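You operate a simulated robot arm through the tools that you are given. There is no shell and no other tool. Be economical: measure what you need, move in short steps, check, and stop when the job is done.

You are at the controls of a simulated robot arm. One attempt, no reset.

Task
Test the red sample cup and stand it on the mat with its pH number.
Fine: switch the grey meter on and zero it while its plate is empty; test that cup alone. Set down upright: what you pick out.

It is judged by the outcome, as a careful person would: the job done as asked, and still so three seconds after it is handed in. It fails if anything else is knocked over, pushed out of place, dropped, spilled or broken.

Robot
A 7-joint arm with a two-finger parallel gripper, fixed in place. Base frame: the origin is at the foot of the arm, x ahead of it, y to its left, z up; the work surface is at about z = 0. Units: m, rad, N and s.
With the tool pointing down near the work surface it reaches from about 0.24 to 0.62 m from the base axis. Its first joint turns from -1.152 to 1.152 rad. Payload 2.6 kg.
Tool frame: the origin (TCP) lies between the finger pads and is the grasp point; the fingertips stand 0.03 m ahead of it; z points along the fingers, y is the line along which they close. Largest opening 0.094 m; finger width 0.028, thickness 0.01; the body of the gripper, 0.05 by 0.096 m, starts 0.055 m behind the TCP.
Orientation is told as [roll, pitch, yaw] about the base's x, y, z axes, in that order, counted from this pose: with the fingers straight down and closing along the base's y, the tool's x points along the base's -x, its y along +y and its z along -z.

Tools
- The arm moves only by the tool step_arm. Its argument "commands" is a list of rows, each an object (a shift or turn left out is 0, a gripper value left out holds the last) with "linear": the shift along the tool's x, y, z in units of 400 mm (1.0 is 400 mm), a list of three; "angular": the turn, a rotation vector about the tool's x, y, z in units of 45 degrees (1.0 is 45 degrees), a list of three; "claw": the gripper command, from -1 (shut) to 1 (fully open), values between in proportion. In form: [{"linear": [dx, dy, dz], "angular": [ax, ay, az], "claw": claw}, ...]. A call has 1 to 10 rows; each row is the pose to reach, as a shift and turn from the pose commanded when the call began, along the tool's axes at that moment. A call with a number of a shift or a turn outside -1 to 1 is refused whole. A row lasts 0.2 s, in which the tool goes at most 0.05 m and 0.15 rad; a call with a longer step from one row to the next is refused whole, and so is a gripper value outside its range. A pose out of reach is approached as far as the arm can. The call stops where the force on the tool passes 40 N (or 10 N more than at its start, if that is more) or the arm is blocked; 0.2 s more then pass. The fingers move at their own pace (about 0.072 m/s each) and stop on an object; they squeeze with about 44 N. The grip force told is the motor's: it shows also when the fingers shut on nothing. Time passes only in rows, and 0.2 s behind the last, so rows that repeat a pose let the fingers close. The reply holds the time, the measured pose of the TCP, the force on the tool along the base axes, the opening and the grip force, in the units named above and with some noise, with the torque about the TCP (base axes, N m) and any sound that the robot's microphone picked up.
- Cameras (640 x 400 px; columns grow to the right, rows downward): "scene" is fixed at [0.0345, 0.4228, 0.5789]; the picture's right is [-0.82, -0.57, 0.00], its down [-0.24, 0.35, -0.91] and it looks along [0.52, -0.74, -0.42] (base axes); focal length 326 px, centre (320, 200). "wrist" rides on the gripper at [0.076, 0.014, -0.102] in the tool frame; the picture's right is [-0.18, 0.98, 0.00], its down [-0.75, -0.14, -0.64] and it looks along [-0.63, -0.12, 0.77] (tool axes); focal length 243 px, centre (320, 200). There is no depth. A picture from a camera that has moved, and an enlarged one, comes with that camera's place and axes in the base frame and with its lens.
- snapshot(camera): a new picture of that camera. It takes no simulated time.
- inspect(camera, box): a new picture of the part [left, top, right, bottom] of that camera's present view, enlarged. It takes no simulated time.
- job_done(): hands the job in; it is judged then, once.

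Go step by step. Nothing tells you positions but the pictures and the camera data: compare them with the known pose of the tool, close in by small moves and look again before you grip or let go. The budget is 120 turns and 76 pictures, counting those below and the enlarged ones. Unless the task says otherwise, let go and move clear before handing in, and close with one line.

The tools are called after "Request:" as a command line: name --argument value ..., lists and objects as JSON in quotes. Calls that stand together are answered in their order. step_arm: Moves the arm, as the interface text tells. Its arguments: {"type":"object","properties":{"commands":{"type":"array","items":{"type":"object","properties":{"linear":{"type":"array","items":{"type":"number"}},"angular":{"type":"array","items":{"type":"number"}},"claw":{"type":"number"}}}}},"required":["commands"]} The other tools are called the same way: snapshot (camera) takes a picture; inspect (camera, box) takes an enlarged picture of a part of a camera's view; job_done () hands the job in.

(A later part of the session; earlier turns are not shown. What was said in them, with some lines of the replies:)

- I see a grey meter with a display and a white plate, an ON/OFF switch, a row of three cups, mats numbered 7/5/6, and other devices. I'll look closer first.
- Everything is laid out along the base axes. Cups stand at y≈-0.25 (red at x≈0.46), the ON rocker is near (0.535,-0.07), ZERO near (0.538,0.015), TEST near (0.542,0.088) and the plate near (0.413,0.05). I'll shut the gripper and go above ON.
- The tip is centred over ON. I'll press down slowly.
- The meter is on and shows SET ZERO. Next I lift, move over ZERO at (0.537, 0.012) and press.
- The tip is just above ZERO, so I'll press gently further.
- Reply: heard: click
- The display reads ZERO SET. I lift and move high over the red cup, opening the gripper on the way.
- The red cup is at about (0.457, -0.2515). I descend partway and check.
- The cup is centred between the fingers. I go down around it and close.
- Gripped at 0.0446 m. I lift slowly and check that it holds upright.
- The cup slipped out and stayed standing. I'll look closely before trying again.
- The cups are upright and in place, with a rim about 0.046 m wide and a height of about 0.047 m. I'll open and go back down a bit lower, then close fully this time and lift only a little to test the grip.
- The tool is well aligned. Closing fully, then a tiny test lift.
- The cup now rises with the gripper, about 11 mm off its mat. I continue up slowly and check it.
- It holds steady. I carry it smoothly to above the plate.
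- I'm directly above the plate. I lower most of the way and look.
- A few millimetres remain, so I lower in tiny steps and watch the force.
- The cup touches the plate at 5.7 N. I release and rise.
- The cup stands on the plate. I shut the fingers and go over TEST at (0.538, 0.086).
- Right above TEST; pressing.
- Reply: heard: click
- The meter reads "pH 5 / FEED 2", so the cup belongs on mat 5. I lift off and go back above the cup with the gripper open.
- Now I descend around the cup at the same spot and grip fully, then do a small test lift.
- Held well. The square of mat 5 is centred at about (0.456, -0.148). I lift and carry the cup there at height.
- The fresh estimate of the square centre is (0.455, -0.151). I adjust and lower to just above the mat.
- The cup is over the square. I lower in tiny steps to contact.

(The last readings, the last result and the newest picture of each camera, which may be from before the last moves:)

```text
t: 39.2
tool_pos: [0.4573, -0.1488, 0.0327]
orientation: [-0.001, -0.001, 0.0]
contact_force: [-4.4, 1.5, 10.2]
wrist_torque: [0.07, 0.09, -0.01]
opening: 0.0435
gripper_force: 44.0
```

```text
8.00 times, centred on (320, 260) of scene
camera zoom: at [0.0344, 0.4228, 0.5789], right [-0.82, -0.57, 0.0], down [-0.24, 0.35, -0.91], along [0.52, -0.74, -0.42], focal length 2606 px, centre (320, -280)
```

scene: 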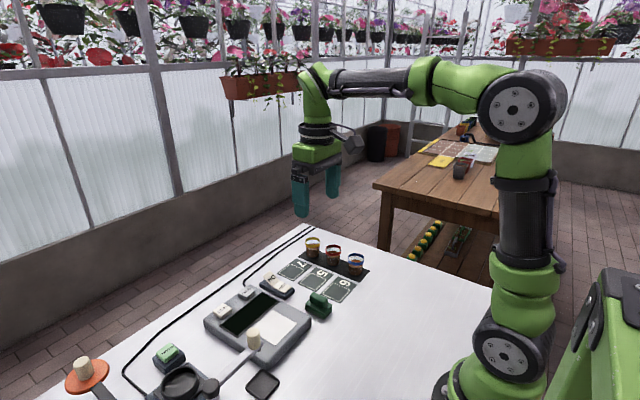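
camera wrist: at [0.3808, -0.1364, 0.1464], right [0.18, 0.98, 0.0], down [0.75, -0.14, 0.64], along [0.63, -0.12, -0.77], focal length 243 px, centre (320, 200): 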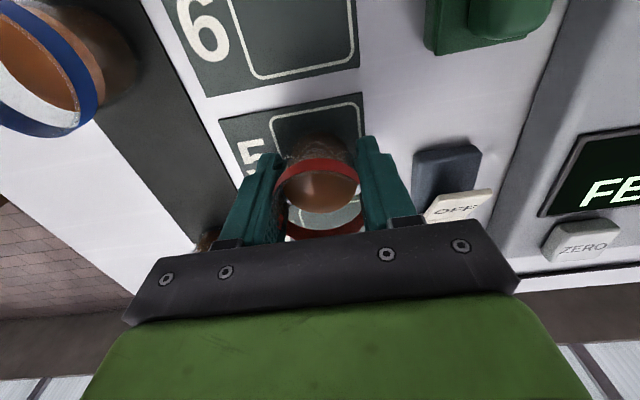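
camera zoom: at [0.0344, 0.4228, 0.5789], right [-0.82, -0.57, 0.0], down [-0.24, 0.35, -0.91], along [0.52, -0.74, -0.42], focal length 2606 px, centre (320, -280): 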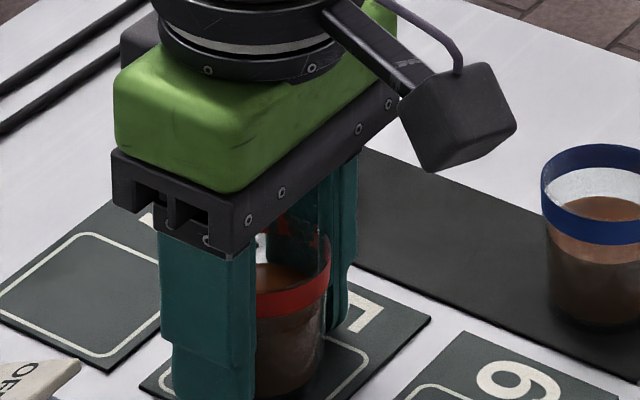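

Contact is confirmed at 10 N, so I release and rise clear.

Request:
step_arm --commands '[{"linear": [0, 0, -0.003], "claw": 0.0}, {"linear": [0, 0, -0.003], "claw": 0.3}, {"linear": [0, 0, -0.003], "claw": 0.7}, {"linear": [0, 0, -0.003], "claw": 0.7}, {"linear": [0, 0, -0.05]}, {"linear": [0, 0, -0.12]}, {"linear": [0, 0, -0.22]}, {"linear": [0, 0, -0.34]}, {"linear": [0, 0, -0.44]}, {"linear": [0, 0, -0.44]}]'

Request:
snapshot --camera "wrist"

Request:
inspect --camera "scene" --box '[190, 220, 390, 345]'

```text
t: 41.4
tool_pos: [0.4565, -0.1508, 0.2096]
orientation: [-0.001, 0.0, 0.001]
contact_force: [0.1, 0.2, -0.1]
wrist_torque: [0.01, -0.01, 0.0]
opening: 0.0801
gripper_force: 0.1
```

```text
34 pictures are left
camera wrist: at [0.3818, -0.1367, 0.3128], right [0.18, 0.98, 0.0], down [0.75, -0.14, 0.64], along [0.63, -0.12, -0.77], focal length 243 px, centre (320, 200)
```

wrist: 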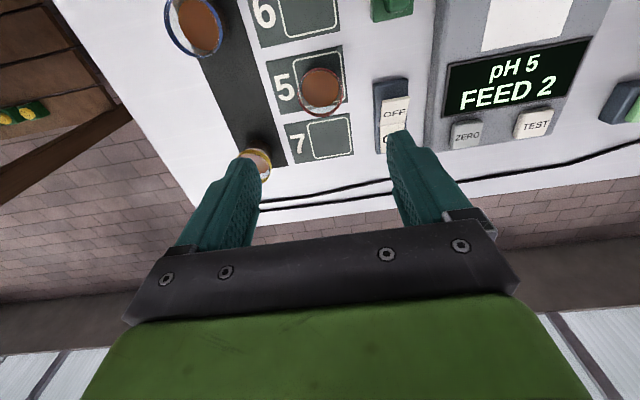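

```text
3.20 times, centred on (290, 282) of scene
camera zoom: at [0.0345, 0.4228, 0.5789], right [-0.82, -0.57, 0.0], down [-0.24, 0.35, -0.91], along [0.52, -0.74, -0.42], focal length 1043 px, centre (416, -64)
```

zoom: 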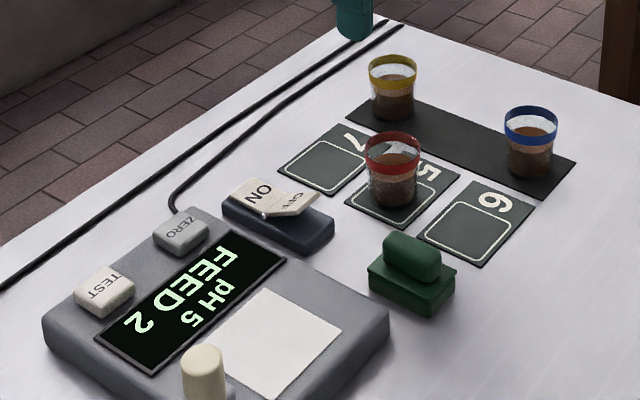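

The red cup stands upright inside the square of mat 5. Everything else is in place and the gripper is clear, so I hand in.

Request:
job_done

```text
The job is handed in.
```

The red cup tested at pH 5 on the zeroed meter and now stands upright on mat 5. My first grip slipped off the cup without moving it, and the second one held.
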